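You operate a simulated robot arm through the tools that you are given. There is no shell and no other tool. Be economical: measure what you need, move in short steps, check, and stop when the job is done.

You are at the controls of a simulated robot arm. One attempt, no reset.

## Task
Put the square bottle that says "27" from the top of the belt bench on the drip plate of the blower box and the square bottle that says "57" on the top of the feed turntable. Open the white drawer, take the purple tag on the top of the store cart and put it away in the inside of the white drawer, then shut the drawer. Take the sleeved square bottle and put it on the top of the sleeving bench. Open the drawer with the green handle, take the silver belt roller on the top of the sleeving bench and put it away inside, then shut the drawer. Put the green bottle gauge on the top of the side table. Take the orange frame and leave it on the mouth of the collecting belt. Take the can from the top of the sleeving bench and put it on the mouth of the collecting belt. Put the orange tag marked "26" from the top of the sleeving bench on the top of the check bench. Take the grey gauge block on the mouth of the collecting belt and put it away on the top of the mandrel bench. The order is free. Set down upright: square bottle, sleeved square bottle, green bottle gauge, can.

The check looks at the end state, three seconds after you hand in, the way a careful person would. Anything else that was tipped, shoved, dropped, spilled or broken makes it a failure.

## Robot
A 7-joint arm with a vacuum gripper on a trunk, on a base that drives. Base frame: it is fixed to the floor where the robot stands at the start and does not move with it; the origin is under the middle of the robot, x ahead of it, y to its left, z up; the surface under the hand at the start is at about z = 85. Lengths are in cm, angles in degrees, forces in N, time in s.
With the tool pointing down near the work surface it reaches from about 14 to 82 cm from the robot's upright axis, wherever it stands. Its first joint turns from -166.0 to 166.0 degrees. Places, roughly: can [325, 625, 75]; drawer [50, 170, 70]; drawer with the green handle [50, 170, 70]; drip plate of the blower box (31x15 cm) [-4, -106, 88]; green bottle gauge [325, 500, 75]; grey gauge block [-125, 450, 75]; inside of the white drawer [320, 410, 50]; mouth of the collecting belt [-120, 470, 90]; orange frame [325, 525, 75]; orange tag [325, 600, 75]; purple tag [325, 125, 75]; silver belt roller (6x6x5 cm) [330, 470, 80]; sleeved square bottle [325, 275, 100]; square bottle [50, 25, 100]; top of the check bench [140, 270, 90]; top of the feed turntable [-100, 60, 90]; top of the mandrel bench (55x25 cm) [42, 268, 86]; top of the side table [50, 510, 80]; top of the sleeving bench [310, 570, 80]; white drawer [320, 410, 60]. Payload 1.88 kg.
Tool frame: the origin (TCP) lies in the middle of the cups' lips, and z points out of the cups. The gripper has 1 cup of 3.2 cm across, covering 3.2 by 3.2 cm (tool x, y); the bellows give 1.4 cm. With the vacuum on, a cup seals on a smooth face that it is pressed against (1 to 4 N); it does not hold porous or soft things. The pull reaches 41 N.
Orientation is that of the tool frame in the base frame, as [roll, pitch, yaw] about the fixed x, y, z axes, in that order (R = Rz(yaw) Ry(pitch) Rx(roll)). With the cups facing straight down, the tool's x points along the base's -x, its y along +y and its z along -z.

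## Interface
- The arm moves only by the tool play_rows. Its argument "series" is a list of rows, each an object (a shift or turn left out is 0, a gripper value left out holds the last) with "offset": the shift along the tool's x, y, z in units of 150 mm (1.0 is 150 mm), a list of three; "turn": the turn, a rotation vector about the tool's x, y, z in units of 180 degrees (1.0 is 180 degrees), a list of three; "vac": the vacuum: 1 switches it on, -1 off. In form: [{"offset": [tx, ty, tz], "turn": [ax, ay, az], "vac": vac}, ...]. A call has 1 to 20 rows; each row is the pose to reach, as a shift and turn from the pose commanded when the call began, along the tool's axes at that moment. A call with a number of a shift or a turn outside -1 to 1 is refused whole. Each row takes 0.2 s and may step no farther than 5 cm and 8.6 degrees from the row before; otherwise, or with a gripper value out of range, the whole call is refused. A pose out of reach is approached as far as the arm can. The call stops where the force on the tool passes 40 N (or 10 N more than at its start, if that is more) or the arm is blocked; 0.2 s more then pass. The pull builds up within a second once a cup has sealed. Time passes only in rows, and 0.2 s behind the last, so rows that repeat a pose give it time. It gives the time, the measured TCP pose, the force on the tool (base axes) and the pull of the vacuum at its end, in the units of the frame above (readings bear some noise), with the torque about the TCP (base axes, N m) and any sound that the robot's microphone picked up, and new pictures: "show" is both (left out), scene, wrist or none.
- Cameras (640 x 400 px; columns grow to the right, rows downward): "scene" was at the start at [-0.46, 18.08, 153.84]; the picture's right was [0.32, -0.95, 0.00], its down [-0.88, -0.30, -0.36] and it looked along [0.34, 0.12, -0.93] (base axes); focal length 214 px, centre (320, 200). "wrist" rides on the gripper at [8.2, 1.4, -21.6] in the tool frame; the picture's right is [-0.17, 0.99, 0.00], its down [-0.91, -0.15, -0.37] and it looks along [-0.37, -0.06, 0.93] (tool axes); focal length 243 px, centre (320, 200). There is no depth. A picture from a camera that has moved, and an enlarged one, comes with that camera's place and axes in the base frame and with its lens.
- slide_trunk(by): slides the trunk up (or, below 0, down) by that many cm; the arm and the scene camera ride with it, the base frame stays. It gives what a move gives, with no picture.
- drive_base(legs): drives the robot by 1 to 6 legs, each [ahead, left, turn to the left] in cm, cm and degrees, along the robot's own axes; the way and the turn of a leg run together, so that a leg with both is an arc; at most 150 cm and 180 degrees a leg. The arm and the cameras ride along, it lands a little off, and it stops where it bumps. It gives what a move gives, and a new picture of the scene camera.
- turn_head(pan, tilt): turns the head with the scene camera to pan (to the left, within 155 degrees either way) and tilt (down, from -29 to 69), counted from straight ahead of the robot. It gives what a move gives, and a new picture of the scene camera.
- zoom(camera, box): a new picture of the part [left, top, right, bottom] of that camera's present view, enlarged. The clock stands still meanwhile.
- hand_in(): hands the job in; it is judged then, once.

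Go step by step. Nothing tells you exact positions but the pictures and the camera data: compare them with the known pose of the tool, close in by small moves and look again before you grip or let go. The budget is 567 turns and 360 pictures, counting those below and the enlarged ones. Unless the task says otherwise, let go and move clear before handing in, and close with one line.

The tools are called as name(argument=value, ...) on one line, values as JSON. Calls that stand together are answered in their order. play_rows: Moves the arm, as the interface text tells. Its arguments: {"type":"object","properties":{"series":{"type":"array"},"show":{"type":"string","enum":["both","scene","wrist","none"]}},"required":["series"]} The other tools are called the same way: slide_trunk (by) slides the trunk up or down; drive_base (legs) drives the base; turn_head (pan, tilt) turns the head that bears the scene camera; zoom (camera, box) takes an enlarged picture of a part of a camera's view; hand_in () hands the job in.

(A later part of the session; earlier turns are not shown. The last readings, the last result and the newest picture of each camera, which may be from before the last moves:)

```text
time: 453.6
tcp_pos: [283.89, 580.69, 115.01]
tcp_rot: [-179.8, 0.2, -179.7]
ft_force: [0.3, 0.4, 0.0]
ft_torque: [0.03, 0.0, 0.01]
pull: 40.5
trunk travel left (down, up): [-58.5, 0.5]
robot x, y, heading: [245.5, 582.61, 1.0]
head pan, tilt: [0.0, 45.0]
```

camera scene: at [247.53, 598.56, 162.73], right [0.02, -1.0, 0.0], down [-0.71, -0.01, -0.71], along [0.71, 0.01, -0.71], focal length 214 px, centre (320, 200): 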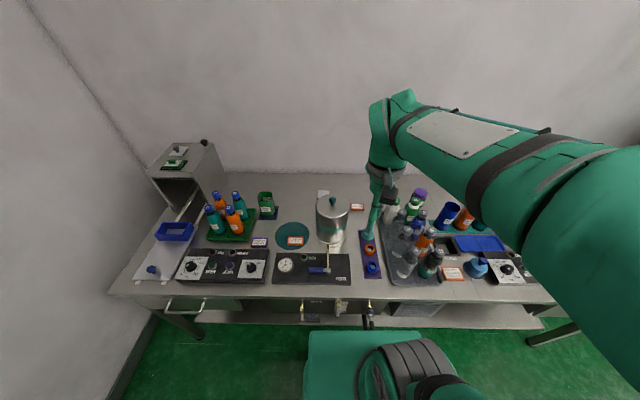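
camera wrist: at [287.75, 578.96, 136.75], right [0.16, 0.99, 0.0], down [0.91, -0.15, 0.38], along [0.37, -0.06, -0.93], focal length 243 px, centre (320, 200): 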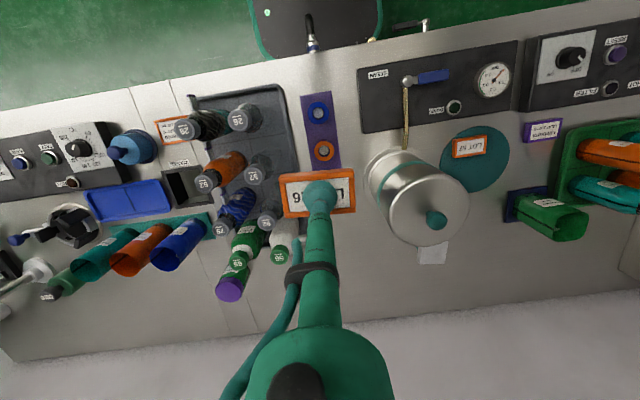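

drive_base(legs=[[-40, 0, 0], [0, -75, 0], [0, -75, 0], [0, 0, 90], [0, 0, 89]])

turn_head(pan=60, tilt=45)

```text
time: 471.0
tcp_pos: [169.48, 434.07, 115.05]
tcp_rot: [-179.9, 0.2, -1.9]
ft_force: [-0.5, -0.4, -0.4]
ft_torque: [-0.03, 0.01, 0.0]
pull: 41.2
trunk travel left (down, up): [-58.5, 0.5]
robot x, y, heading: [208.23, 431.06, 179.0]
head pan, tilt: [0.0, 45.0]
camera scene: at [205.78, 414.7, 162.73], right [0.02, 1.0, 0.0], down [0.71, -0.01, -0.71], along [-0.71, 0.01, -0.71], focal length 214 px, centre (320, 200)
```

scene: 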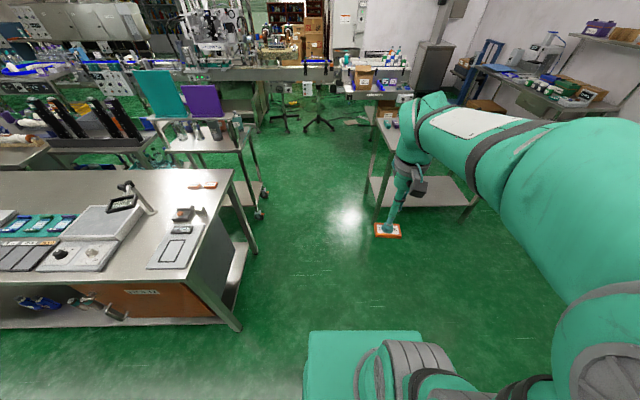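

```text
time: 472.3
tcp_pos: [169.46, 434.12, 114.99]
tcp_rot: [-179.9, 0.1, -1.9]
ft_force: [0.4, -0.4, 0.2]
ft_torque: [-0.03, 0.0, 0.02]
pull: 40.4
trunk travel left (down, up): [-58.5, 0.5]
robot x, y, heading: [208.15, 431.14, 179.0]
head pan, tilt: [60.0, 45.0]
camera scene: at [209.7, 407.58, 162.73], right [-0.86, 0.52, 0.0], down [0.37, 0.61, -0.71], along [-0.37, -0.61, -0.71], focal length 214 px, centre (320, 200)
```

scene: 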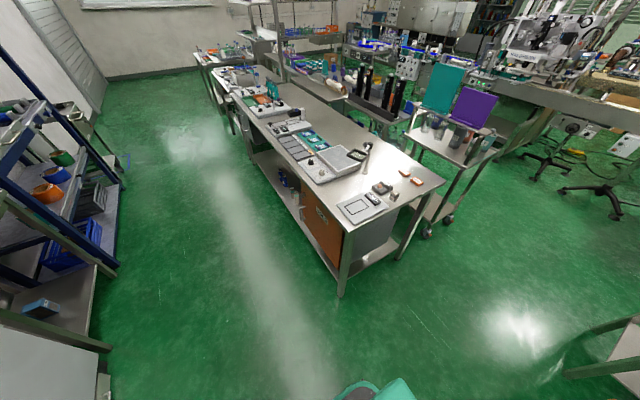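

The check bench's near end spans x≈105–172 up to y≈366, with a free area near (115–122, 337). I'll approach it from that end.

drive_base(legs=[[86, 0, 0], [0, 0, 45], [0, 0, 46], [28, 0, 0]])

turn_head(pan=0, tilt=50)

zoom(camera="wrist", box=[0, 0, 640, 400])

```text
time: 482.6
tcp_pos: [119.75, 366.07, 115.02]
tcp_rot: [-179.8, -0.1, 89.5]
ft_force: [-1.3, 0.0, -0.7]
ft_torque: [0.02, -0.06, 0.01]
pull: 40.7
trunk travel left (down, up): [-58.5, 0.5]
robot x, y, heading: [121.85, 404.62, -89.9]
head pan, tilt: [60.0, 45.0]
camera scene: at [145.56, 406.59, 162.73], right [-0.5, -0.87, 0.0], down [-0.61, 0.35, -0.71], along [0.61, -0.35, -0.71], focal length 214 px, centre (320, 200)
```

scene: 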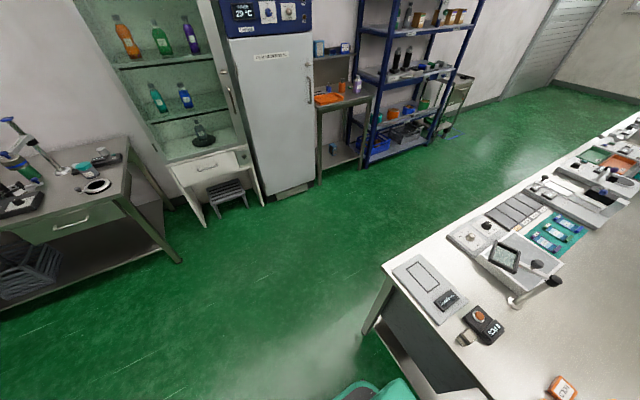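

```text
time: 483.9
tcp_pos: [119.68, 366.11, 115.0]
tcp_rot: [-179.8, 0.0, 89.5]
ft_force: [-0.4, 0.4, -0.5]
ft_torque: [-0.02, 0.03, 0.01]
pull: 40.4
trunk travel left (down, up): [-58.5, 0.5]
robot x, y, heading: [121.59, 404.51, -90.0]
head pan, tilt: [0.0, 50.0]
camera scene: at [138.54, 402.96, 162.04], right [-1.0, 0.0, 0.0], down [0.0, 0.77, -0.64], along [0.0, -0.64, -0.77], focal length 214 px, centre (320, 200)
```

scene: 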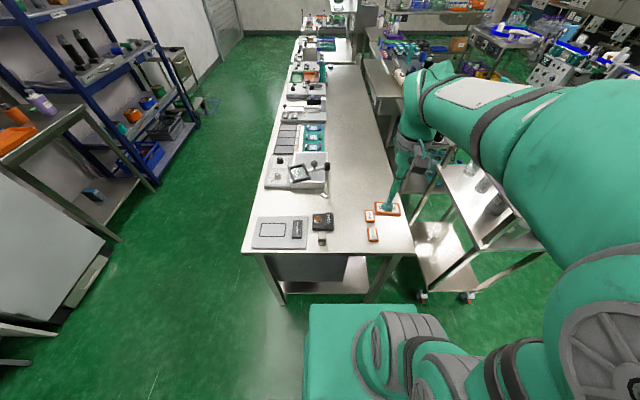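

```text
1.00 times, centred on (320, 200) of wrist (not enlarged: the box is as wide or as high as the picture)
camera zoom: at [121.29, 374.31, 136.62], right [0.98, -0.18, 0.0], down [-0.16, -0.91, 0.38], along [-0.07, -0.37, -0.93], focal length 243 px, centre (320, 200)
```

zoom: 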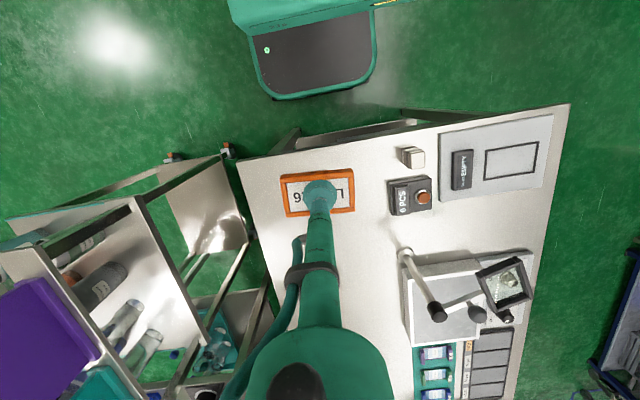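

Two other orange tags lie at (118, 350) and (118, 359). I'll set this one at (119, 335), clear of them and of the light box.

play_rows(series=[{"offset": [-0.3, 0, 0]}, {"offset": [-0.6, 0, 0]}, {"offset": [-0.9, 0, 0]}, {"offset": [-1.0, 0, 0]}], show="none")

play_rows(series=[{"offset": [-0.3, 0, 0]}, {"offset": [-0.6, -0.02, 0.0]}, {"offset": [-0.9, -0.02, 0.05]}, {"offset": [-1.0, -0.02, 0.3]}, {"offset": [-1.0, -0.02, 0.6]}, {"offset": [-1.0, -0.02, 0.9]}, {"offset": [-1.0, -0.02, 0.9]}], show="both")

```text
time: 484.9
tcp_pos: [119.5, 350.94, 115.07]
tcp_rot: [-179.9, 0.0, 89.5]
ft_force: [0.6, 0.6, -1.2]
ft_torque: [0.01, 0.03, 0.0]
pull: 41.0
trunk travel left (down, up): [-58.5, 0.5]
robot x, y, heading: [122.03, 404.5, -89.7]
head pan, tilt: [0.0, 50.0]
```

```text
time: 486.5
tcp_pos: [119.08, 336.1, 101.57]
tcp_rot: [-179.9, 0.0, 89.3]
ft_force: [0.0, 0.0, -0.2]
ft_torque: [-0.01, -0.03, -0.01]
pull: 40.4
trunk travel left (down, up): [-58.5, 0.5]
robot x, y, heading: [121.99, 404.75, -89.8]
head pan, tilt: [0.0, 50.0]
camera scene: at [138.53, 402.93, 162.04], right [-1.0, 0.0, 0.0], down [0.0, 0.77, -0.64], along [0.0, -0.64, -0.77], focal length 214 px, centre (320, 200)
camera wrist: at [120.63, 344.39, 123.16], right [0.98, -0.18, 0.0], down [-0.16, -0.91, 0.38], along [-0.07, -0.37, -0.93], focal length 243 px, centre (320, 200)
```

scene: 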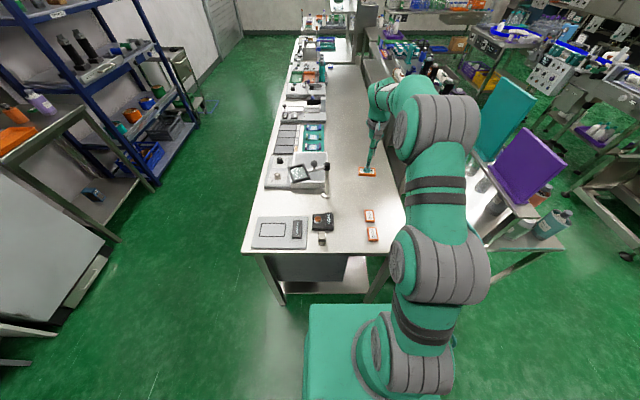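
wrist: 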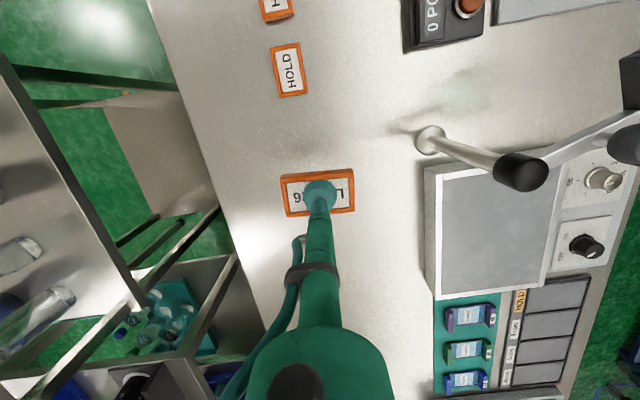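

play_rows(series=[{"offset": [0, 0, 0.2]}, {"offset": [0, 0, 0.45]}, {"offset": [0, 0, 0.55]}, {"offset": [0, 0, 0.55]}], show="wrist")

play_rows(series=[{"offset": [0, 0, 0.04]}, {"offset": [0, 0, 0.06]}, {"offset": [0, 0, 0.06]}], show="none")

play_rows(series=[{"offset": [0, 0, 0.04]}, {"offset": [0, 0, 0.06]}, {"offset": [0, 0, 0.06]}], show="none")

```text
time: 487.5
tcp_pos: [119.05, 335.98, 93.37]
tcp_rot: [-179.9, 0.0, 89.5]
ft_force: [-0.2, -0.4, -1.5]
ft_torque: [-0.03, -0.03, 0.0]
pull: 40.5
trunk travel left (down, up): [-58.5, 0.5]
robot x, y, heading: [121.8, 404.53, -89.7]
head pan, tilt: [0.0, 50.0]
camera wrist: at [120.64, 344.3, 114.96], right [0.98, -0.18, 0.0], down [-0.16, -0.91, 0.38], along [-0.07, -0.37, -0.93], focal length 243 px, centre (320, 200)
```

wrist: 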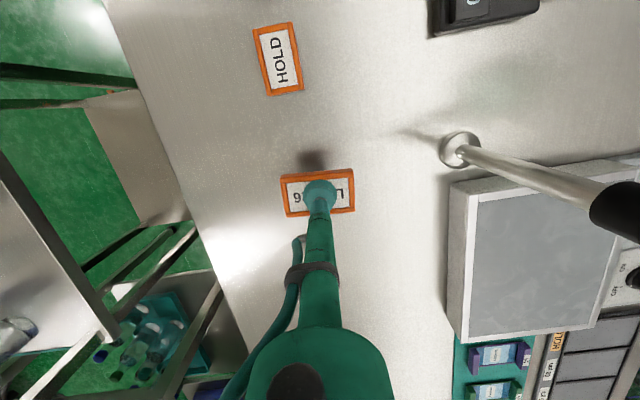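

```text
time: 488.3
tcp_pos: [119.18, 336.1, 92.21]
tcp_rot: [-179.9, 0.0, 89.5]
ft_force: [0.6, -0.3, -1.2]
ft_torque: [-0.02, 0.0, 0.02]
pull: 41.3
trunk travel left (down, up): [-58.5, 0.5]
robot x, y, heading: [122.11, 404.57, -89.8]
head pan, tilt: [0.0, 50.0]
```

```text
time: 489.1
tcp_pos: [119.09, 335.97, 91.4]
tcp_rot: [-179.9, 0.0, 89.5]
ft_force: [0.0, -0.8, -0.8]
ft_torque: [0.03, -0.02, -0.05]
pull: 40.8
trunk travel left (down, up): [-58.5, 0.5]
robot x, y, heading: [121.74, 404.87, -89.7]
head pan, tilt: [0.0, 50.0]
```

play_rows(series=[{"offset": [0, 0, 0.03]}, {"offset": [0, 0, 0.05]}, {"offset": [0, 0, 0.05]}], show="none")

play_rows(series=[{"offset": [0, 0, 0.03]}, {"offset": [0, 0, 0.05]}, {"offset": [0, 0, 0.05]}], show="none")

zoom(camera="wrist", box=[240, 120, 400, 220])

```text
time: 489.9
tcp_pos: [119.05, 336.1, 90.71]
tcp_rot: [-179.9, 0.0, 89.3]
ft_force: [-0.3, -0.3, -0.2]
ft_torque: [-0.01, 0.01, 0.04]
pull: 40.7
trunk travel left (down, up): [-58.5, 0.5]
robot x, y, heading: [121.8, 404.58, -90.0]
head pan, tilt: [0.0, 50.0]
```

```text
time: 490.7
tcp_pos: [119.15, 335.95, 89.89]
tcp_rot: [-179.9, 0.0, 89.5]
ft_force: [-0.2, 0.2, -0.7]
ft_torque: [-0.03, 0.01, -0.02]
pull: 40.5
trunk travel left (down, up): [-58.5, 0.5]
robot x, y, heading: [122.14, 404.66, -89.9]
head pan, tilt: [0.0, 50.0]
```

```text
4.00 times, centred on (320, 170) of wrist
camera zoom: at [120.69, 344.3, 111.57], right [0.98, -0.18, 0.0], down [-0.16, -0.91, 0.38], along [-0.07, -0.37, -0.93], focal length 970 px, centre (320, 320)
```

zoom: 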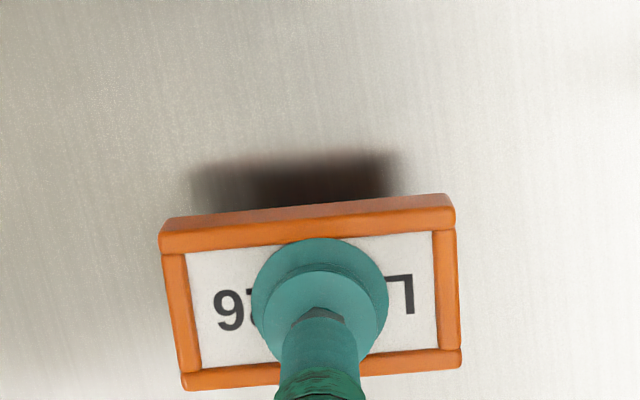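

play_rows(series=[{"offset": [0, 0, 0.03]}, {"offset": [0, 0, 0.05]}, {"offset": [0, 0, 0.05]}], show="none")

play_rows(series=[{"offset": [0, 0, 0.02]}, {"offset": [0, 0, 0.035]}, {"offset": [0, 0, 0.035]}], show="none")

play_rows(series=[{"offset": [0, 0, 0.02]}, {"offset": [0, 0, 0.035]}, {"offset": [0, 0, 0.035]}], show="none")

```text
time: 491.5
tcp_pos: [119.08, 336.16, 89.25]
tcp_rot: [-179.9, 0.1, 89.4]
ft_force: [-0.9, -0.1, -1.0]
ft_torque: [-0.01, -0.02, 0.02]
pull: 40.8
trunk travel left (down, up): [-58.5, 0.5]
robot x, y, heading: [121.69, 404.79, -90.0]
head pan, tilt: [0.0, 50.0]
```

```text
time: 492.3
tcp_pos: [119.03, 335.99, 88.7]
tcp_rot: [-179.9, -0.1, 89.4]
ft_force: [-0.1, 0.5, -1.0]
ft_torque: [0.05, 0.0, -0.01]
pull: 40.9
trunk travel left (down, up): [-58.5, 0.5]
robot x, y, heading: [121.87, 404.73, -89.5]
head pan, tilt: [0.0, 50.0]
```

```text
time: 493.1
tcp_pos: [119.08, 335.96, 88.05]
tcp_rot: [-179.9, 0.1, 89.5]
ft_force: [-0.7, -0.1, 0.2]
ft_torque: [0.0, 0.01, 0.02]
pull: 41.0
trunk travel left (down, up): [-58.5, 0.5]
robot x, y, heading: [122.15, 404.81, -90.0]
head pan, tilt: [0.0, 50.0]
```

play_rows(series=[{"offset": [0, 0, 0.02]}, {"offset": [0, 0, 0.03]}, {"offset": [0, 0, 0.03]}], show="none")

play_rows(series=[{"offset": [0, 0, 0.02]}, {"offset": [0, 0, 0.03]}, {"offset": [0, 0, 0.03]}], show="none")

zoom(camera="wrist", box=[240, 120, 400, 220])

```text
time: 493.9
tcp_pos: [119.06, 336.23, 87.76]
tcp_rot: [-179.8, -0.1, 89.6]
ft_force: [-0.1, 0.3, -0.9]
ft_torque: [0.02, 0.04, -0.02]
pull: 40.9
trunk travel left (down, up): [-58.5, 0.5]
robot x, y, heading: [121.85, 404.83, -89.5]
head pan, tilt: [0.0, 50.0]
```

```text
time: 494.7
tcp_pos: [119.1, 335.91, 87.52]
tcp_rot: [-179.9, 0.2, 89.5]
ft_force: [1.5, 1.4, 11.8]
ft_torque: [0.01, 0.0, -0.04]
pull: 40.5
trunk travel left (down, up): [-58.5, 0.5]
robot x, y, heading: [121.92, 404.63, -89.8]
head pan, tilt: [0.0, 50.0]
```

```text
4.00 times, centred on (320, 170) of wrist
camera zoom: at [120.7, 344.31, 109.03], right [0.98, -0.18, 0.0], down [-0.16, -0.91, 0.38], along [-0.07, -0.37, -0.93], focal length 970 px, centre (320, 320)
```

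zoom: 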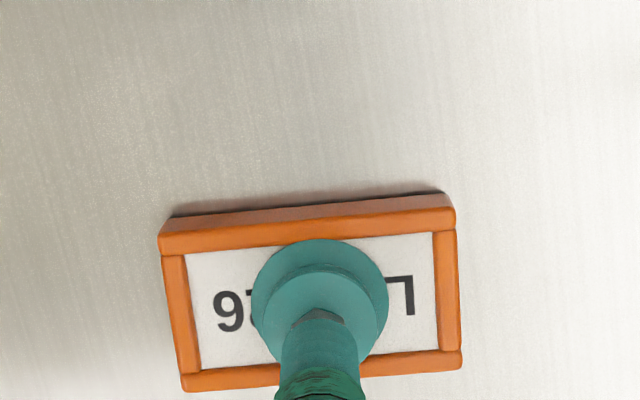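

Touching down. Release, lift and retract.

play_rows(series=[{"offset": [0, 0, -0.012], "vac": -1}, {"offset": [0, 0, -0.012]}, {"offset": [0, 0, -0.012]}, {"offset": [0, 0, -0.012]}, {"offset": [0, 0, -0.012]}, {"offset": [0, 0, -0.06]}, {"offset": [0, 0, -0.2]}, {"offset": [0, 0, -0.5]}, {"offset": [0, 0, -0.8]}, {"offset": [0, 0, -1]}], show="none")

play_rows(series=[{"offset": [0.2, 0, -0.25]}, {"offset": [0.4, 0, -0.5]}, {"offset": [0.6, 0, -0.75]}, {"offset": [0.8, 0, -0.9]}, {"offset": [1.0, 0, -0.9]}], show="wrist")

play_rows(series=[{"offset": [0.3, 0, 0]}, {"offset": [0.6, 0, 0]}, {"offset": [0.9, 0, 0]}, {"offset": [1.0, 0, 0]}], show="none")

```text
time: 496.9
tcp_pos: [118.88, 336.13, 102.14]
tcp_rot: [-180.0, 0.0, 89.5]
ft_force: [0.3, -0.3, -0.5]
ft_torque: [0.0, 0.01, -0.01]
pull: 0.0
trunk travel left (down, up): [-58.5, 0.5]
robot x, y, heading: [121.3, 404.72, -89.9]
head pan, tilt: [0.0, 50.0]
```

```text
time: 498.1
tcp_pos: [119.23, 351.21, 115.9]
tcp_rot: [-179.9, 0.0, 89.4]
ft_force: [0.3, 0.6, -0.4]
ft_torque: [-0.01, 0.01, -0.04]
pull: 0.1
trunk travel left (down, up): [-58.5, 0.5]
robot x, y, heading: [121.67, 404.56, -89.9]
head pan, tilt: [0.0, 50.0]
camera wrist: at [120.79, 359.39, 137.47], right [0.98, -0.18, 0.0], down [-0.16, -0.91, 0.38], along [-0.07, -0.37, -0.93], focal length 243 px, centre (320, 200)
```

wrist: 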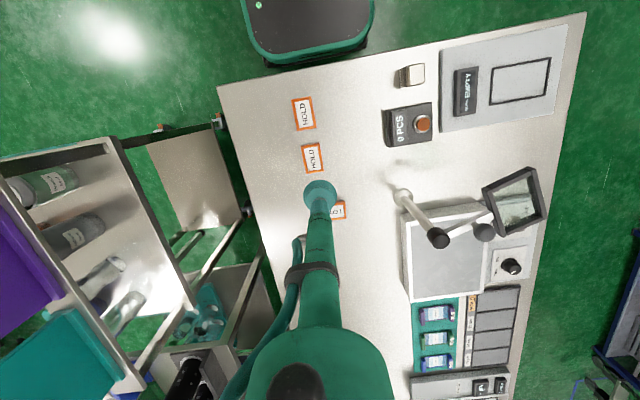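

```text
time: 499.1
tcp_pos: [119.37, 366.11, 115.69]
tcp_rot: [-179.9, 0.0, 89.4]
ft_force: [-0.7, 0.0, 0.2]
ft_torque: [-0.04, -0.04, 0.04]
pull: 0.0
trunk travel left (down, up): [-58.5, 0.5]
robot x, y, heading: [121.38, 404.63, -90.0]
head pan, tilt: [0.0, 50.0]
```

The tag lies on the check bench. Next the green gauge, whose top I estimate at (320.7, 506, 89). Back to the sleeving bench.

drive_base(legs=[[-12, 0, 0], [0, 0, 45], [0, 0, 45], [84, 0, 0], [0, 92, 0], [40, 0, 0]])

play_rows(series=[{"offset": [-0.3, 0, 0]}, {"offset": [-0.6, 0, 0]}, {"offset": [-0.9, 0, 0]}, {"offset": [-1.0, 0, 0]}], show="wrist")

```text
time: 515.0
tcp_pos: [284.02, 505.99, 115.77]
tcp_rot: [-179.9, 0.0, 179.6]
ft_force: [0.6, -0.2, -0.1]
ft_torque: [0.04, 0.01, 0.0]
pull: 0.0
trunk travel left (down, up): [-58.5, 0.5]
robot x, y, heading: [245.53, 508.54, 0.1]
head pan, tilt: [0.0, 50.0]
camera scene: at [247.28, 524.78, 162.04], right [0.01, -1.0, 0.0], down [-0.77, 0.0, -0.64], along [0.64, 0.0, -0.77], focal length 214 px, centre (320, 200)
```

scene: 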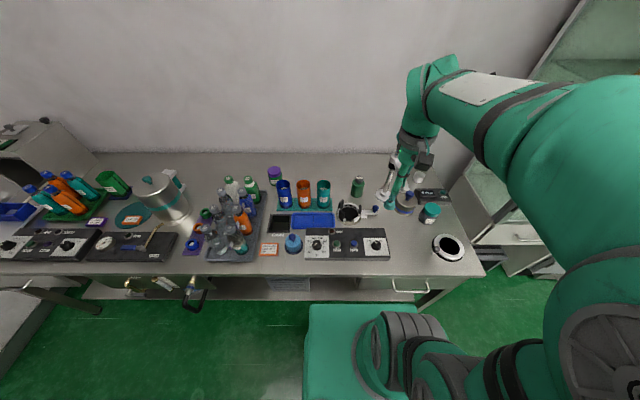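

```text
time: 516.0
tcp_pos: [299.01, 505.8, 115.74]
tcp_rot: [-179.9, 0.0, 179.6]
ft_force: [1.5, 0.9, -0.6]
ft_torque: [-0.01, 0.04, -0.01]
pull: 0.1
trunk travel left (down, up): [-58.5, 0.5]
robot x, y, heading: [245.56, 508.61, 0.5]
head pan, tilt: [0.0, 50.0]
camera wrist: at [290.94, 507.34, 137.4], right [0.17, 0.98, 0.0], down [0.91, -0.16, 0.37], along [0.37, -0.07, -0.93], focal length 243 px, centre (320, 200)
```

wrist: 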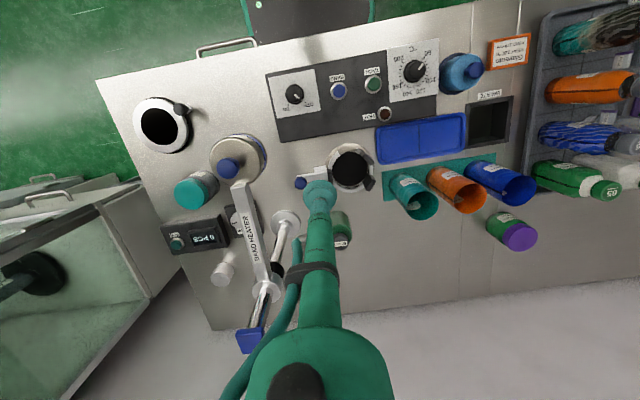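

The gauge's top reads about (320.8, 506.6). I'll move over it.

play_rows(series=[{"offset": [-0.3, 0.02, 0]}, {"offset": [-0.6, 0.03, 0]}, {"offset": [-0.9, 0.05, 0]}, {"offset": [-1.0, 0.05, 0]}], show="none")

play_rows(series=[{"offset": [-0.3, 0, 0]}, {"offset": [-0.45, 0, 0.25]}, {"offset": [-0.45, 0, 0.55]}, {"offset": [-0.45, 0, 0.85]}, {"offset": [-0.45, 0, 1.0]}, {"offset": [-0.45, 0, 1.0]}], show="wrist")

zoom(camera="wrist", box=[240, 110, 400, 210])

```text
time: 517.0
tcp_pos: [314.06, 506.45, 115.88]
tcp_rot: [-179.9, 0.1, 179.4]
ft_force: [1.3, -0.1, -0.6]
ft_torque: [-0.01, 0.02, 0.02]
pull: 0.1
trunk travel left (down, up): [-58.5, 0.5]
robot x, y, heading: [245.27, 508.43, 0.3]
head pan, tilt: [0.0, 50.0]
```

```text
time: 518.4
tcp_pos: [320.83, 506.41, 100.8]
tcp_rot: [-180.0, -0.1, 179.5]
ft_force: [0.5, -0.4, 0.4]
ft_torque: [0.02, 0.01, 0.01]
pull: 0.0
trunk travel left (down, up): [-58.5, 0.5]
robot x, y, heading: [245.26, 508.25, 0.4]
head pan, tilt: [0.0, 50.0]
camera wrist: at [312.63, 507.96, 122.41], right [0.17, 0.98, 0.0], down [0.91, -0.16, 0.38], along [0.37, -0.07, -0.93], focal length 243 px, centre (320, 200)
```

wrist: 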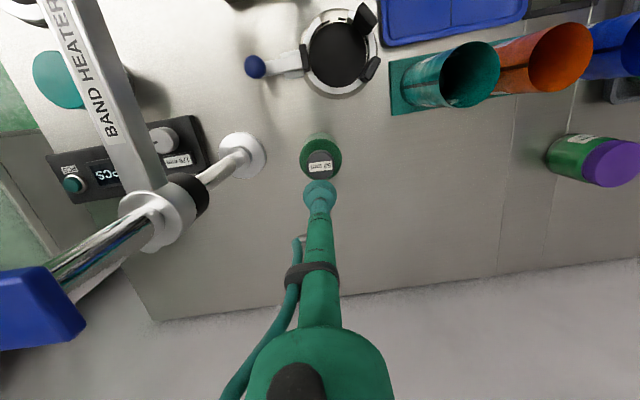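

```text
4.00 times, centred on (320, 160) of wrist
camera zoom: at [312.63, 507.96, 122.41], right [0.17, 0.98, 0.0], down [0.91, -0.16, 0.38], along [0.37, -0.07, -0.93], focal length 970 px, centre (320, 360)
```

zoom: 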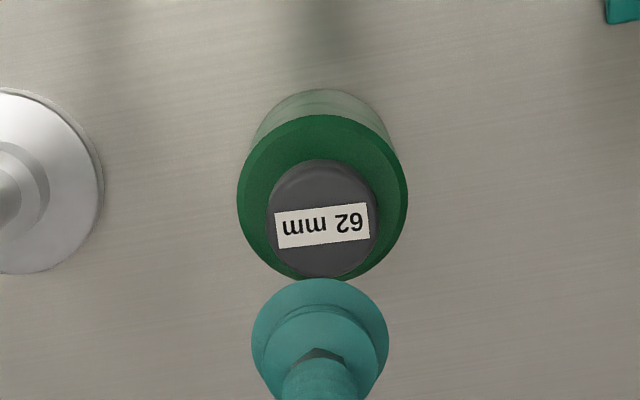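

play_rows(series=[{"offset": [0, 0, 0.3]}, {"offset": [0, 0, 0.55]}, {"offset": [0, 0, 0.55]}], show="none")

zoom(camera="wrist", box=[240, 120, 400, 220])

```text
time: 519.2
tcp_pos: [320.79, 506.25, 92.5]
tcp_rot: [-179.9, 0.1, 179.6]
ft_force: [0.7, -0.2, 0.5]
ft_torque: [0.04, 0.0, 0.0]
pull: 0.0
trunk travel left (down, up): [-58.5, 0.5]
robot x, y, heading: [245.29, 508.17, 0.3]
head pan, tilt: [0.0, 50.0]
```

```text
4.00 times, centred on (320, 170) of wrist
camera zoom: at [312.68, 507.89, 114.24], right [0.17, 0.98, 0.0], down [0.91, -0.16, 0.38], along [0.37, -0.07, -0.93], focal length 970 px, centre (320, 320)
```

zoom: 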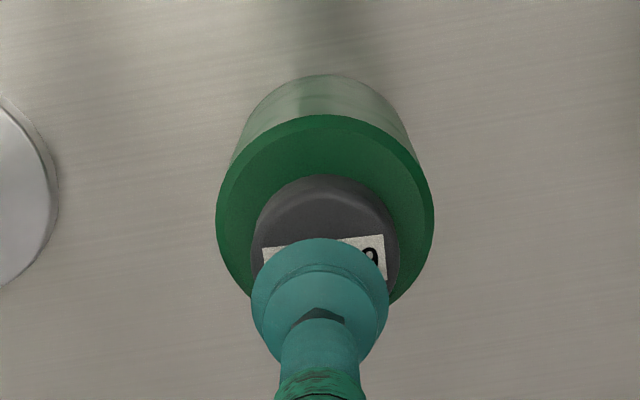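

play_rows(series=[{"offset": [-0.015, 0.012, 0.07], "vac": 1}, {"offset": [-0.015, 0.012, 0.13]}, {"offset": [-0.015, 0.012, 0.17]}, {"offset": [-0.015, 0.012, 0.17]}], show="none")

play_rows(series=[{"offset": [0, 0, 0.02]}, {"offset": [0, 0, 0.04]}, {"offset": [0, 0, 0.04]}], show="none")

```text
time: 520.2
tcp_pos: [320.96, 506.56, 90.07]
tcp_rot: [-179.9, 0.1, 179.7]
ft_force: [0.2, -0.7, 5.5]
ft_torque: [0.05, 0.02, 0.06]
pull: 0.1
trunk travel left (down, up): [-58.5, 0.5]
robot x, y, heading: [245.28, 508.43, 0.3]
head pan, tilt: [0.0, 50.0]
```

```text
time: 521.0
tcp_pos: [321.0, 506.54, 89.73]
tcp_rot: [-179.9, 0.3, 179.5]
ft_force: [2.9, -0.7, 19.4]
ft_torque: [0.03, 0.06, -0.04]
pull: 0.1
trunk travel left (down, up): [-58.5, 0.5]
robot x, y, heading: [245.5, 508.26, 0.2]
head pan, tilt: [0.0, 50.0]
```

Contact but no seal: with the top at z≈90.1 the knob centre should be (320.67, 506.45), so I'm about 3 mm off. I'll lift a little, shift and retry.

play_rows(series=[{"offset": [0, 0, -0.06]}, {"offset": [0.02, -0.006, -0.06]}, {"offset": [0.02, -0.006, -0.03]}, {"offset": [0.02, -0.006, -0.01]}, {"offset": [0.02, -0.006, -0.005]}, {"offset": [0.02, -0.006, -0.005]}], show="none")

zoom(camera="wrist", box=[270, 140, 370, 202])

```text
time: 522.4
tcp_pos: [320.65, 506.45, 89.86]
tcp_rot: [-179.8, 0.3, 179.6]
ft_force: [5.0, 1.7, 21.5]
ft_torque: [-0.08, 0.2, -0.02]
pull: 0.2
trunk travel left (down, up): [-58.5, 0.5]
robot x, y, heading: [244.94, 508.57, 0.2]
head pan, tilt: [0.0, 50.0]
```

```text
6.40 times, centred on (320, 171) of wrist
camera zoom: at [312.52, 507.99, 111.39], right [0.17, 0.98, 0.0], down [0.91, -0.16, 0.38], along [0.37, -0.07, -0.92], focal length 1553 px, centre (320, 386)
```

zoom: 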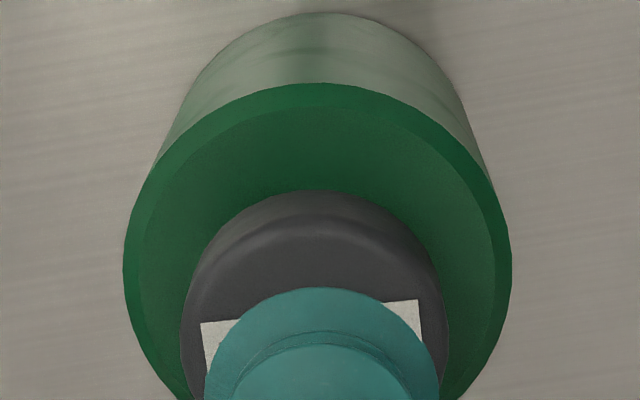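

The cup sits about 6 mm too far in +x relative to the knob. I'll lift, shift back and retry.

play_rows(series=[{"offset": [0, 0, -0.06]}, {"offset": [0.04, -0.015, -0.06]}, {"offset": [0.04, -0.015, -0.03]}, {"offset": [0.04, -0.015, -0.01]}, {"offset": [0.04, -0.015, -0.0]}, {"offset": [0.04, -0.015, 0]}], show="none")

zoom(camera="wrist", box=[270, 140, 370, 202])

```text
time: 523.8
tcp_pos: [320.2, 506.39, 89.92]
tcp_rot: [-179.9, 0.3, 179.6]
ft_force: [6.1, 1.3, 27.3]
ft_torque: [-0.06, 0.21, 0.0]
pull: 0.1
trunk travel left (down, up): [-58.5, 0.5]
robot x, y, heading: [245.27, 508.41, 0.2]
head pan, tilt: [0.0, 50.0]
```

```text
6.40 times, centred on (320, 171) of wrist
camera zoom: at [311.91, 507.8, 111.5], right [0.17, 0.98, 0.0], down [0.91, -0.16, 0.38], along [0.38, -0.07, -0.92], focal length 1553 px, centre (320, 386)
```

zoom: 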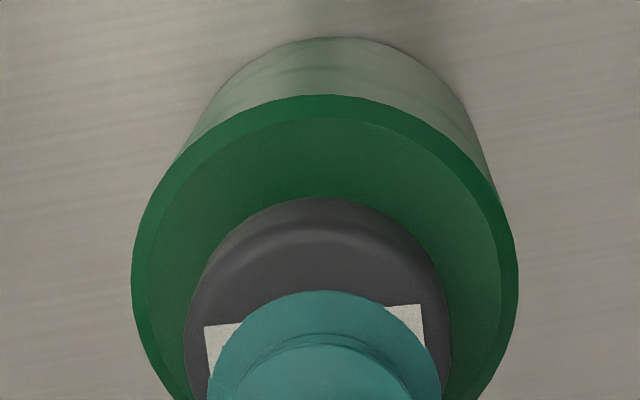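

play_rows(series=[{"offset": [0, 0, -0.1], "vac": -1}, {"offset": [0, 0, -0.25]}, {"offset": [0, 0, -0.25]}, {"offset": [0, 0, -0.25]}], show="none")

zoom(camera="wrist", box=[270, 130, 370, 192])

```text
time: 524.8
tcp_pos: [320.11, 506.21, 93.2]
tcp_rot: [180.0, 0.0, 179.6]
ft_force: [-0.9, -0.3, 0.5]
ft_torque: [0.0, 0.0, -0.02]
pull: 0.0
trunk travel left (down, up): [-58.5, 0.5]
robot x, y, heading: [245.29, 508.44, 0.4]
head pan, tilt: [0.0, 50.0]
```

```text
6.40 times, centred on (320, 161) of wrist
camera zoom: at [311.95, 507.79, 114.81], right [0.17, 0.98, 0.0], down [0.91, -0.16, 0.37], along [0.37, -0.07, -0.93], focal length 1553 px, centre (320, 450)
```

zoom: 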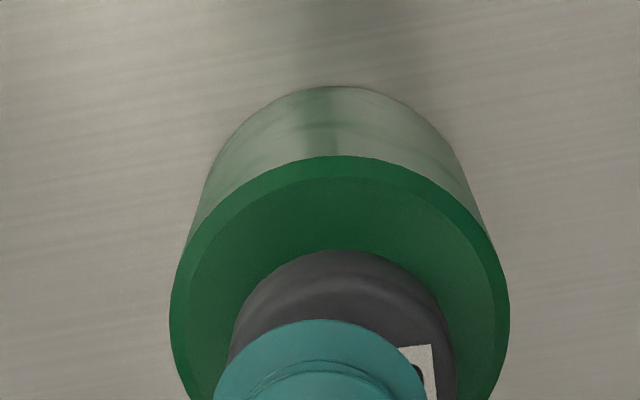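

play_rows(series=[{"offset": [0, 0, -0.25]}, {"offset": [0, 0, -0.5]}, {"offset": [0, 0, -0.5]}], show="none")

zoom(camera="wrist", box=[270, 130, 370, 192])

```text
time: 525.6
tcp_pos: [320.05, 506.24, 100.66]
tcp_rot: [-179.9, 0.0, 179.4]
ft_force: [-0.3, 0.0, -0.4]
ft_torque: [-0.01, 0.01, 0.0]
pull: 0.1
trunk travel left (down, up): [-58.5, 0.5]
robot x, y, heading: [245.25, 508.43, 0.5]
head pan, tilt: [0.0, 50.0]
```

```text
6.40 times, centred on (320, 161) of wrist
camera zoom: at [311.88, 507.78, 122.35], right [0.17, 0.98, 0.0], down [0.91, -0.16, 0.38], along [0.37, -0.07, -0.93], focal length 1553 px, centre (320, 450)
```

zoom: 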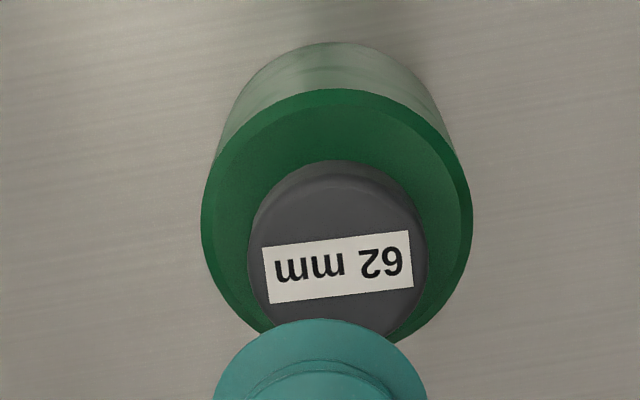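

I'll retry carefully, centred at (320.6, 506.57), with a gentle press.

play_rows(series=[{"offset": [-0.037, 0.024, 0.3]}, {"offset": [-0.037, 0.024, 0.6]}, {"offset": [-0.037, 0.024, 0.66]}, {"offset": [-0.037, 0.024, 0.685], "vac": 1}, {"offset": [-0.037, 0.024, 0.7]}, {"offset": [-0.037, 0.024, 0.705]}, {"offset": [-0.037, 0.024, 0.71]}, {"offset": [-0.037, 0.024, 0.71]}, {"offset": [-0.037, 0.024, 0.71]}], show="none")

zoom(camera="wrist", box=[270, 140, 370, 202])

```text
time: 527.6
tcp_pos: [320.71, 506.66, 90.27]
tcp_rot: [-180.0, 0.4, 179.5]
ft_force: [5.7, 0.5, 16.9]
ft_torque: [-0.04, 0.11, 0.01]
pull: 40.7
trunk travel left (down, up): [-58.5, 0.5]
robot x, y, heading: [245.48, 508.25, -0.0]
head pan, tilt: [0.0, 50.0]
```

```text
6.40 times, centred on (320, 171) of wrist
camera zoom: at [312.48, 508.15, 111.92], right [0.17, 0.98, 0.0], down [0.91, -0.16, 0.38], along [0.37, -0.07, -0.93], focal length 1553 px, centre (320, 386)
```

zoom: 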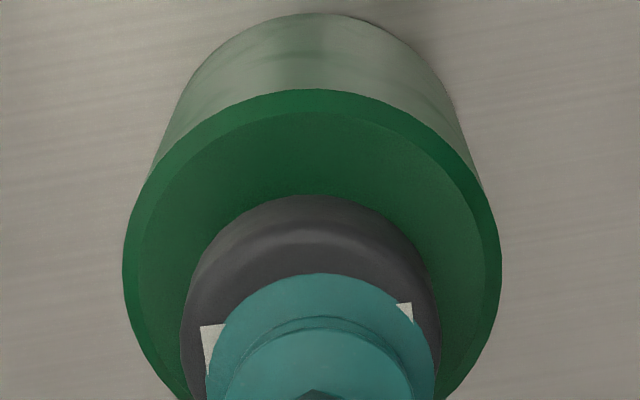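

Sealed this time. Lift and retract.

play_rows(series=[{"offset": [0, 0, -0.03]}, {"offset": [0, 0, -0.1]}, {"offset": [0, 0, -0.3]}, {"offset": [0, 0, -0.55]}, {"offset": [0, 0, -0.8]}, {"offset": [0, 0, -1]}], show="none")

play_rows(series=[{"offset": [0, 0, -0.3]}, {"offset": [0.1, 0, -0.55]}, {"offset": [0.35, 0, -0.65]}, {"offset": [0.6, 0, -0.65]}, {"offset": [0.85, 0, -0.65]}, {"offset": [1.0, 0, -0.65]}], show="wrist")

play_rows(series=[{"offset": [0.25, 0, 0]}, {"offset": [0.5, 0, 0]}, {"offset": [0.75, 0, 0]}, {"offset": [1.0, 0, 0]}], show="none")

```text
time: 529.0
tcp_pos: [320.57, 506.65, 104.99]
tcp_rot: [-179.9, 0.0, 179.7]
ft_force: [0.7, 0.6, -1.9]
ft_torque: [-0.02, 0.05, -0.02]
pull: 41.1
trunk travel left (down, up): [-58.5, 0.5]
robot x, y, heading: [245.8, 508.74, 0.2]
head pan, tilt: [0.0, 50.0]
```

```text
time: 530.4
tcp_pos: [305.56, 506.85, 114.76]
tcp_rot: [-179.9, 0.0, 179.5]
ft_force: [-0.2, 0.3, -2.6]
ft_torque: [0.03, -0.03, 0.03]
pull: 40.7
trunk travel left (down, up): [-58.5, 0.5]
robot x, y, heading: [245.44, 508.44, 0.3]
head pan, tilt: [0.0, 50.0]
camera wrist: at [297.4, 508.31, 136.43], right [0.17, 0.98, 0.0], down [0.91, -0.16, 0.38], along [0.37, -0.07, -0.93], focal length 243 px, centre (320, 200)
```

wrist: 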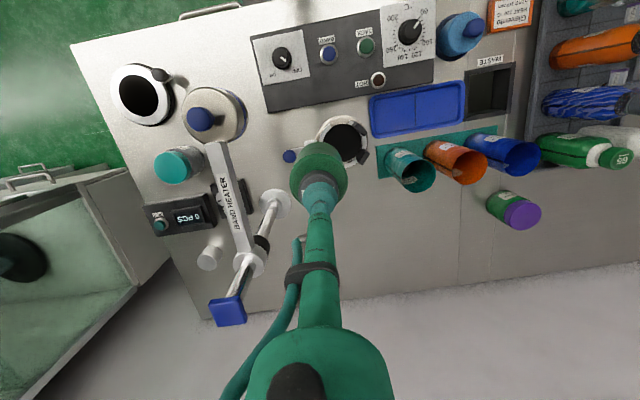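

```text
time: 531.4
tcp_pos: [290.54, 506.89, 114.81]
tcp_rot: [-179.9, 0.1, 179.6]
ft_force: [-0.3, 0.3, -2.6]
ft_torque: [0.01, 0.01, 0.03]
pull: 40.1
trunk travel left (down, up): [-58.5, 0.5]
robot x, y, heading: [244.98, 508.4, 0.2]
head pan, tilt: [0.0, 50.0]
```

drive_base(legs=[[-40, 0, 0], [0, -97, 0], [-75, 0, 0], [-72, 0, 0], [0, 0, 45], [0, 0, 45]])

turn_head(pan=0, tilt=45)

zoom(camera="wrist", box=[0, 0, 640, 400])

```text
time: 549.8
tcp_pos: [60.08, 455.6, 114.92]
tcp_rot: [-179.8, 0.0, -90.0]
ft_force: [0.4, -0.3, -1.4]
ft_torque: [-0.01, 0.05, -0.02]
pull: 40.9
trunk travel left (down, up): [-58.5, 0.5]
robot x, y, heading: [58.5, 410.22, 90.7]
head pan, tilt: [0.0, 50.0]
camera scene: at [42.55, 411.8, 162.04], right [1.0, 0.01, 0.0], down [0.01, -0.77, -0.64], along [-0.01, 0.64, -0.77], focal length 214 px, centre (320, 200)
```

scene: 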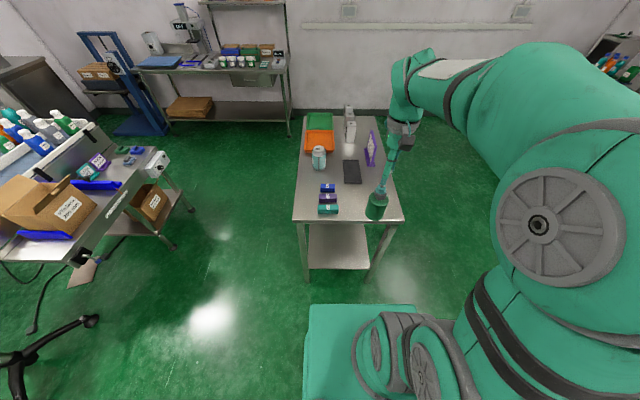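

```text
time: 550.5
tcp_pos: [60.03, 455.63, 114.87]
tcp_rot: [-179.8, 0.0, -90.1]
ft_force: [-0.2, 0.0, -1.6]
ft_torque: [-0.01, 0.04, 0.0]
pull: 40.0
trunk travel left (down, up): [-58.5, 0.5]
robot x, y, heading: [58.46, 410.56, 90.8]
head pan, tilt: [0.0, 45.0]
camera scene: at [42.54, 412.23, 162.72], right [1.0, 0.01, 0.0], down [0.01, -0.71, -0.71], along [-0.01, 0.71, -0.71], focal length 214 px, centre (320, 200)
```

scene: 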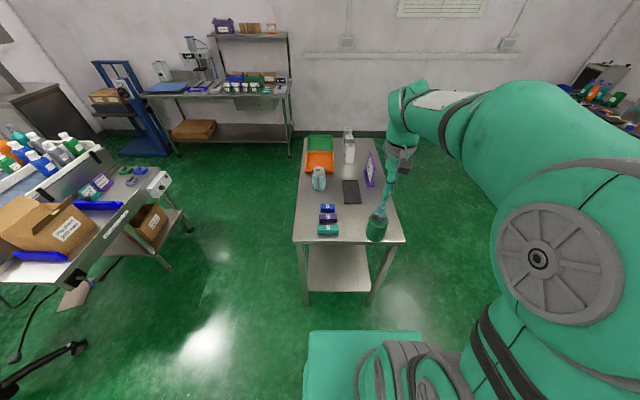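

```text
1.00 times, centred on (320, 200) of wrist (not enlarged: the box is as wide or as high as the picture)
camera zoom: at [58.71, 447.42, 136.46], right [-0.99, 0.17, 0.0], down [0.16, 0.91, 0.38], along [0.06, 0.37, -0.93], focal length 243 px, centre (320, 200)
```

zoom: 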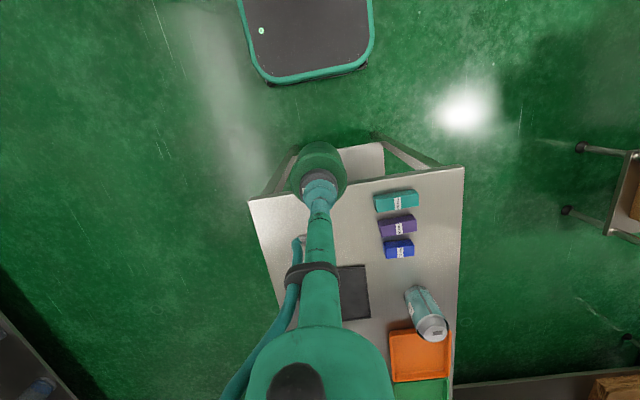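

The side table's near part is free around (65, 478). I'll set the gauge there.

play_rows(series=[{"offset": [-0.25, -0.1, 0]}, {"offset": [-0.5, -0.2, 0]}, {"offset": [-0.75, -0.33, 0]}, {"offset": [-1.0, -0.33, 0]}], show="none")

play_rows(series=[{"offset": [-0.25, 0, 0]}, {"offset": [-0.5, 0, 0.1]}, {"offset": [-0.5, 0, 0.4]}, {"offset": [-0.5, 0, 0.7]}, {"offset": [-0.5, 0, 1.0]}, {"offset": [-0.5, 0, 1.0]}], show="both")

```text
time: 551.5
tcp_pos: [65.09, 470.69, 114.82]
tcp_rot: [-180.0, 0.1, -90.0]
ft_force: [-0.4, -0.4, -2.6]
ft_torque: [0.01, 0.01, -0.02]
pull: 40.4
trunk travel left (down, up): [-58.5, 0.5]
robot x, y, heading: [58.94, 410.09, 90.5]
head pan, tilt: [0.0, 45.0]
```

```text
time: 552.9
tcp_pos: [65.02, 478.24, 99.8]
tcp_rot: [-179.9, 0.1, -90.1]
ft_force: [0.2, 1.2, -1.6]
ft_torque: [-0.04, -0.01, 0.0]
pull: 40.6
trunk travel left (down, up): [-58.5, 0.5]
robot x, y, heading: [58.69, 410.14, 90.6]
head pan, tilt: [0.0, 45.0]
camera scene: at [42.54, 412.26, 162.73], right [1.0, 0.01, 0.0], down [0.01, -0.71, -0.71], along [-0.01, 0.71, -0.71], focal length 214 px, centre (320, 200)
camera wrist: at [63.67, 469.99, 121.44], right [-0.99, 0.17, 0.0], down [0.16, 0.91, 0.38], along [0.06, 0.37, -0.93], focal length 243 px, centre (320, 200)
```

scene: 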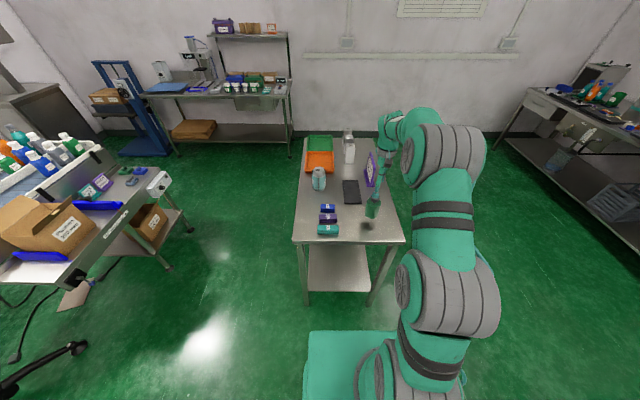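
wrist: 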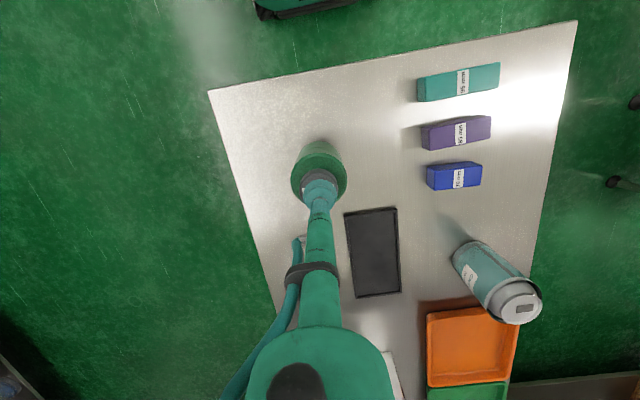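

play_rows(series=[{"offset": [0, 0, 0.2]}, {"offset": [0, 0, 0.32]}, {"offset": [0, 0, 0.32]}], show="none")

play_rows(series=[{"offset": [0, 0, 0.03]}, {"offset": [0, 0, 0.05]}, {"offset": [0, 0, 0.05]}], show="none")

play_rows(series=[{"offset": [0, 0, 0.03]}, {"offset": [0, 0, 0.05]}, {"offset": [0, 0, 0.05]}], show="wrist")

```text
time: 553.7
tcp_pos: [65.03, 478.14, 95.22]
tcp_rot: [-179.8, 0.4, -90.2]
ft_force: [-0.4, -0.6, 10.6]
ft_torque: [-0.03, 0.05, -0.1]
pull: 41.4
trunk travel left (down, up): [-58.5, 0.5]
robot x, y, heading: [58.88, 410.78, 90.7]
head pan, tilt: [0.0, 45.0]
```

```text
time: 554.5
tcp_pos: [65.0, 478.21, 94.58]
tcp_rot: [-179.9, 0.5, -90.1]
ft_force: [-0.1, 3.8, 31.2]
ft_torque: [-0.01, 0.01, -0.1]
pull: 40.3
trunk travel left (down, up): [-58.5, 0.5]
robot x, y, heading: [58.78, 410.4, 90.7]
head pan, tilt: [0.0, 45.0]
```

```text
time: 555.3
tcp_pos: [65.03, 478.11, 93.61]
tcp_rot: [-179.9, 0.2, -90.2]
ft_force: [-1.2, 6.3, 29.3]
ft_torque: [-0.07, 0.02, 0.05]
pull: 40.8
trunk travel left (down, up): [-58.5, 0.5]
robot x, y, heading: [59.14, 410.33, 90.7]
head pan, tilt: [0.0, 45.0]
camera wrist: at [63.69, 469.82, 115.33], right [-0.99, 0.17, 0.0], down [0.15, 0.91, 0.38], along [0.06, 0.37, -0.93], focal length 243 px, centre (320, 200)
```

wrist: 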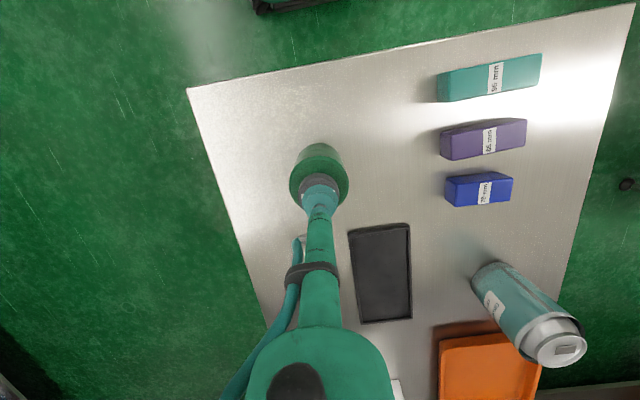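

It's standing; I pressed a bit far into the bellows. I'll rise to the contact height, release, and lift slowly.

play_rows(series=[{"offset": [0, 0, -0.05]}, {"offset": [0, 0, -0.1]}, {"offset": [0, 0, -0.1], "vac": -1}, {"offset": [0, 0, -0.1]}, {"offset": [0, 0, -0.1]}, {"offset": [0, 0, -0.1]}, {"offset": [0, 0, -0.1]}, {"offset": [0, 0, -0.14]}, {"offset": [0, 0, -0.2]}, {"offset": [0, 0, -0.4]}, {"offset": [0, 0, -0.7]}, {"offset": [0, 0, -1]}], show="none")

play_rows(series=[{"offset": [0.2, 0, -0.2]}, {"offset": [0.45, 0.1, -0.35]}, {"offset": [0.7, 0.15, -0.5]}, {"offset": [0.95, 0.2, -0.5]}], show="wrist")

```text
time: 557.9
tcp_pos: [65.07, 478.29, 108.48]
tcp_rot: [-179.9, 0.1, -90.2]
ft_force: [-1.5, 0.3, -0.1]
ft_torque: [0.03, 0.03, 0.01]
pull: 0.0
trunk travel left (down, up): [-58.5, 0.5]
robot x, y, heading: [58.7, 410.08, 90.4]
head pan, tilt: [0.0, 45.0]
```

```text
time: 558.9
tcp_pos: [62.08, 463.85, 116.02]
tcp_rot: [-179.9, 0.0, -90.1]
ft_force: [0.1, -0.2, 0.3]
ft_torque: [0.01, 0.0, 0.02]
pull: 0.1
trunk travel left (down, up): [-58.5, 0.5]
robot x, y, heading: [58.9, 410.4, 90.6]
head pan, tilt: [0.0, 45.0]
camera wrist: at [60.64, 455.63, 137.68], right [-0.99, 0.17, 0.0], down [0.16, 0.91, 0.38], along [0.06, 0.37, -0.93], focal length 243 px, centre (320, 200)
```

wrist: 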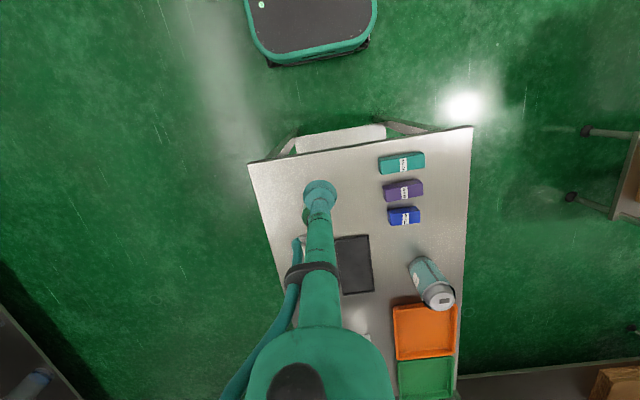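

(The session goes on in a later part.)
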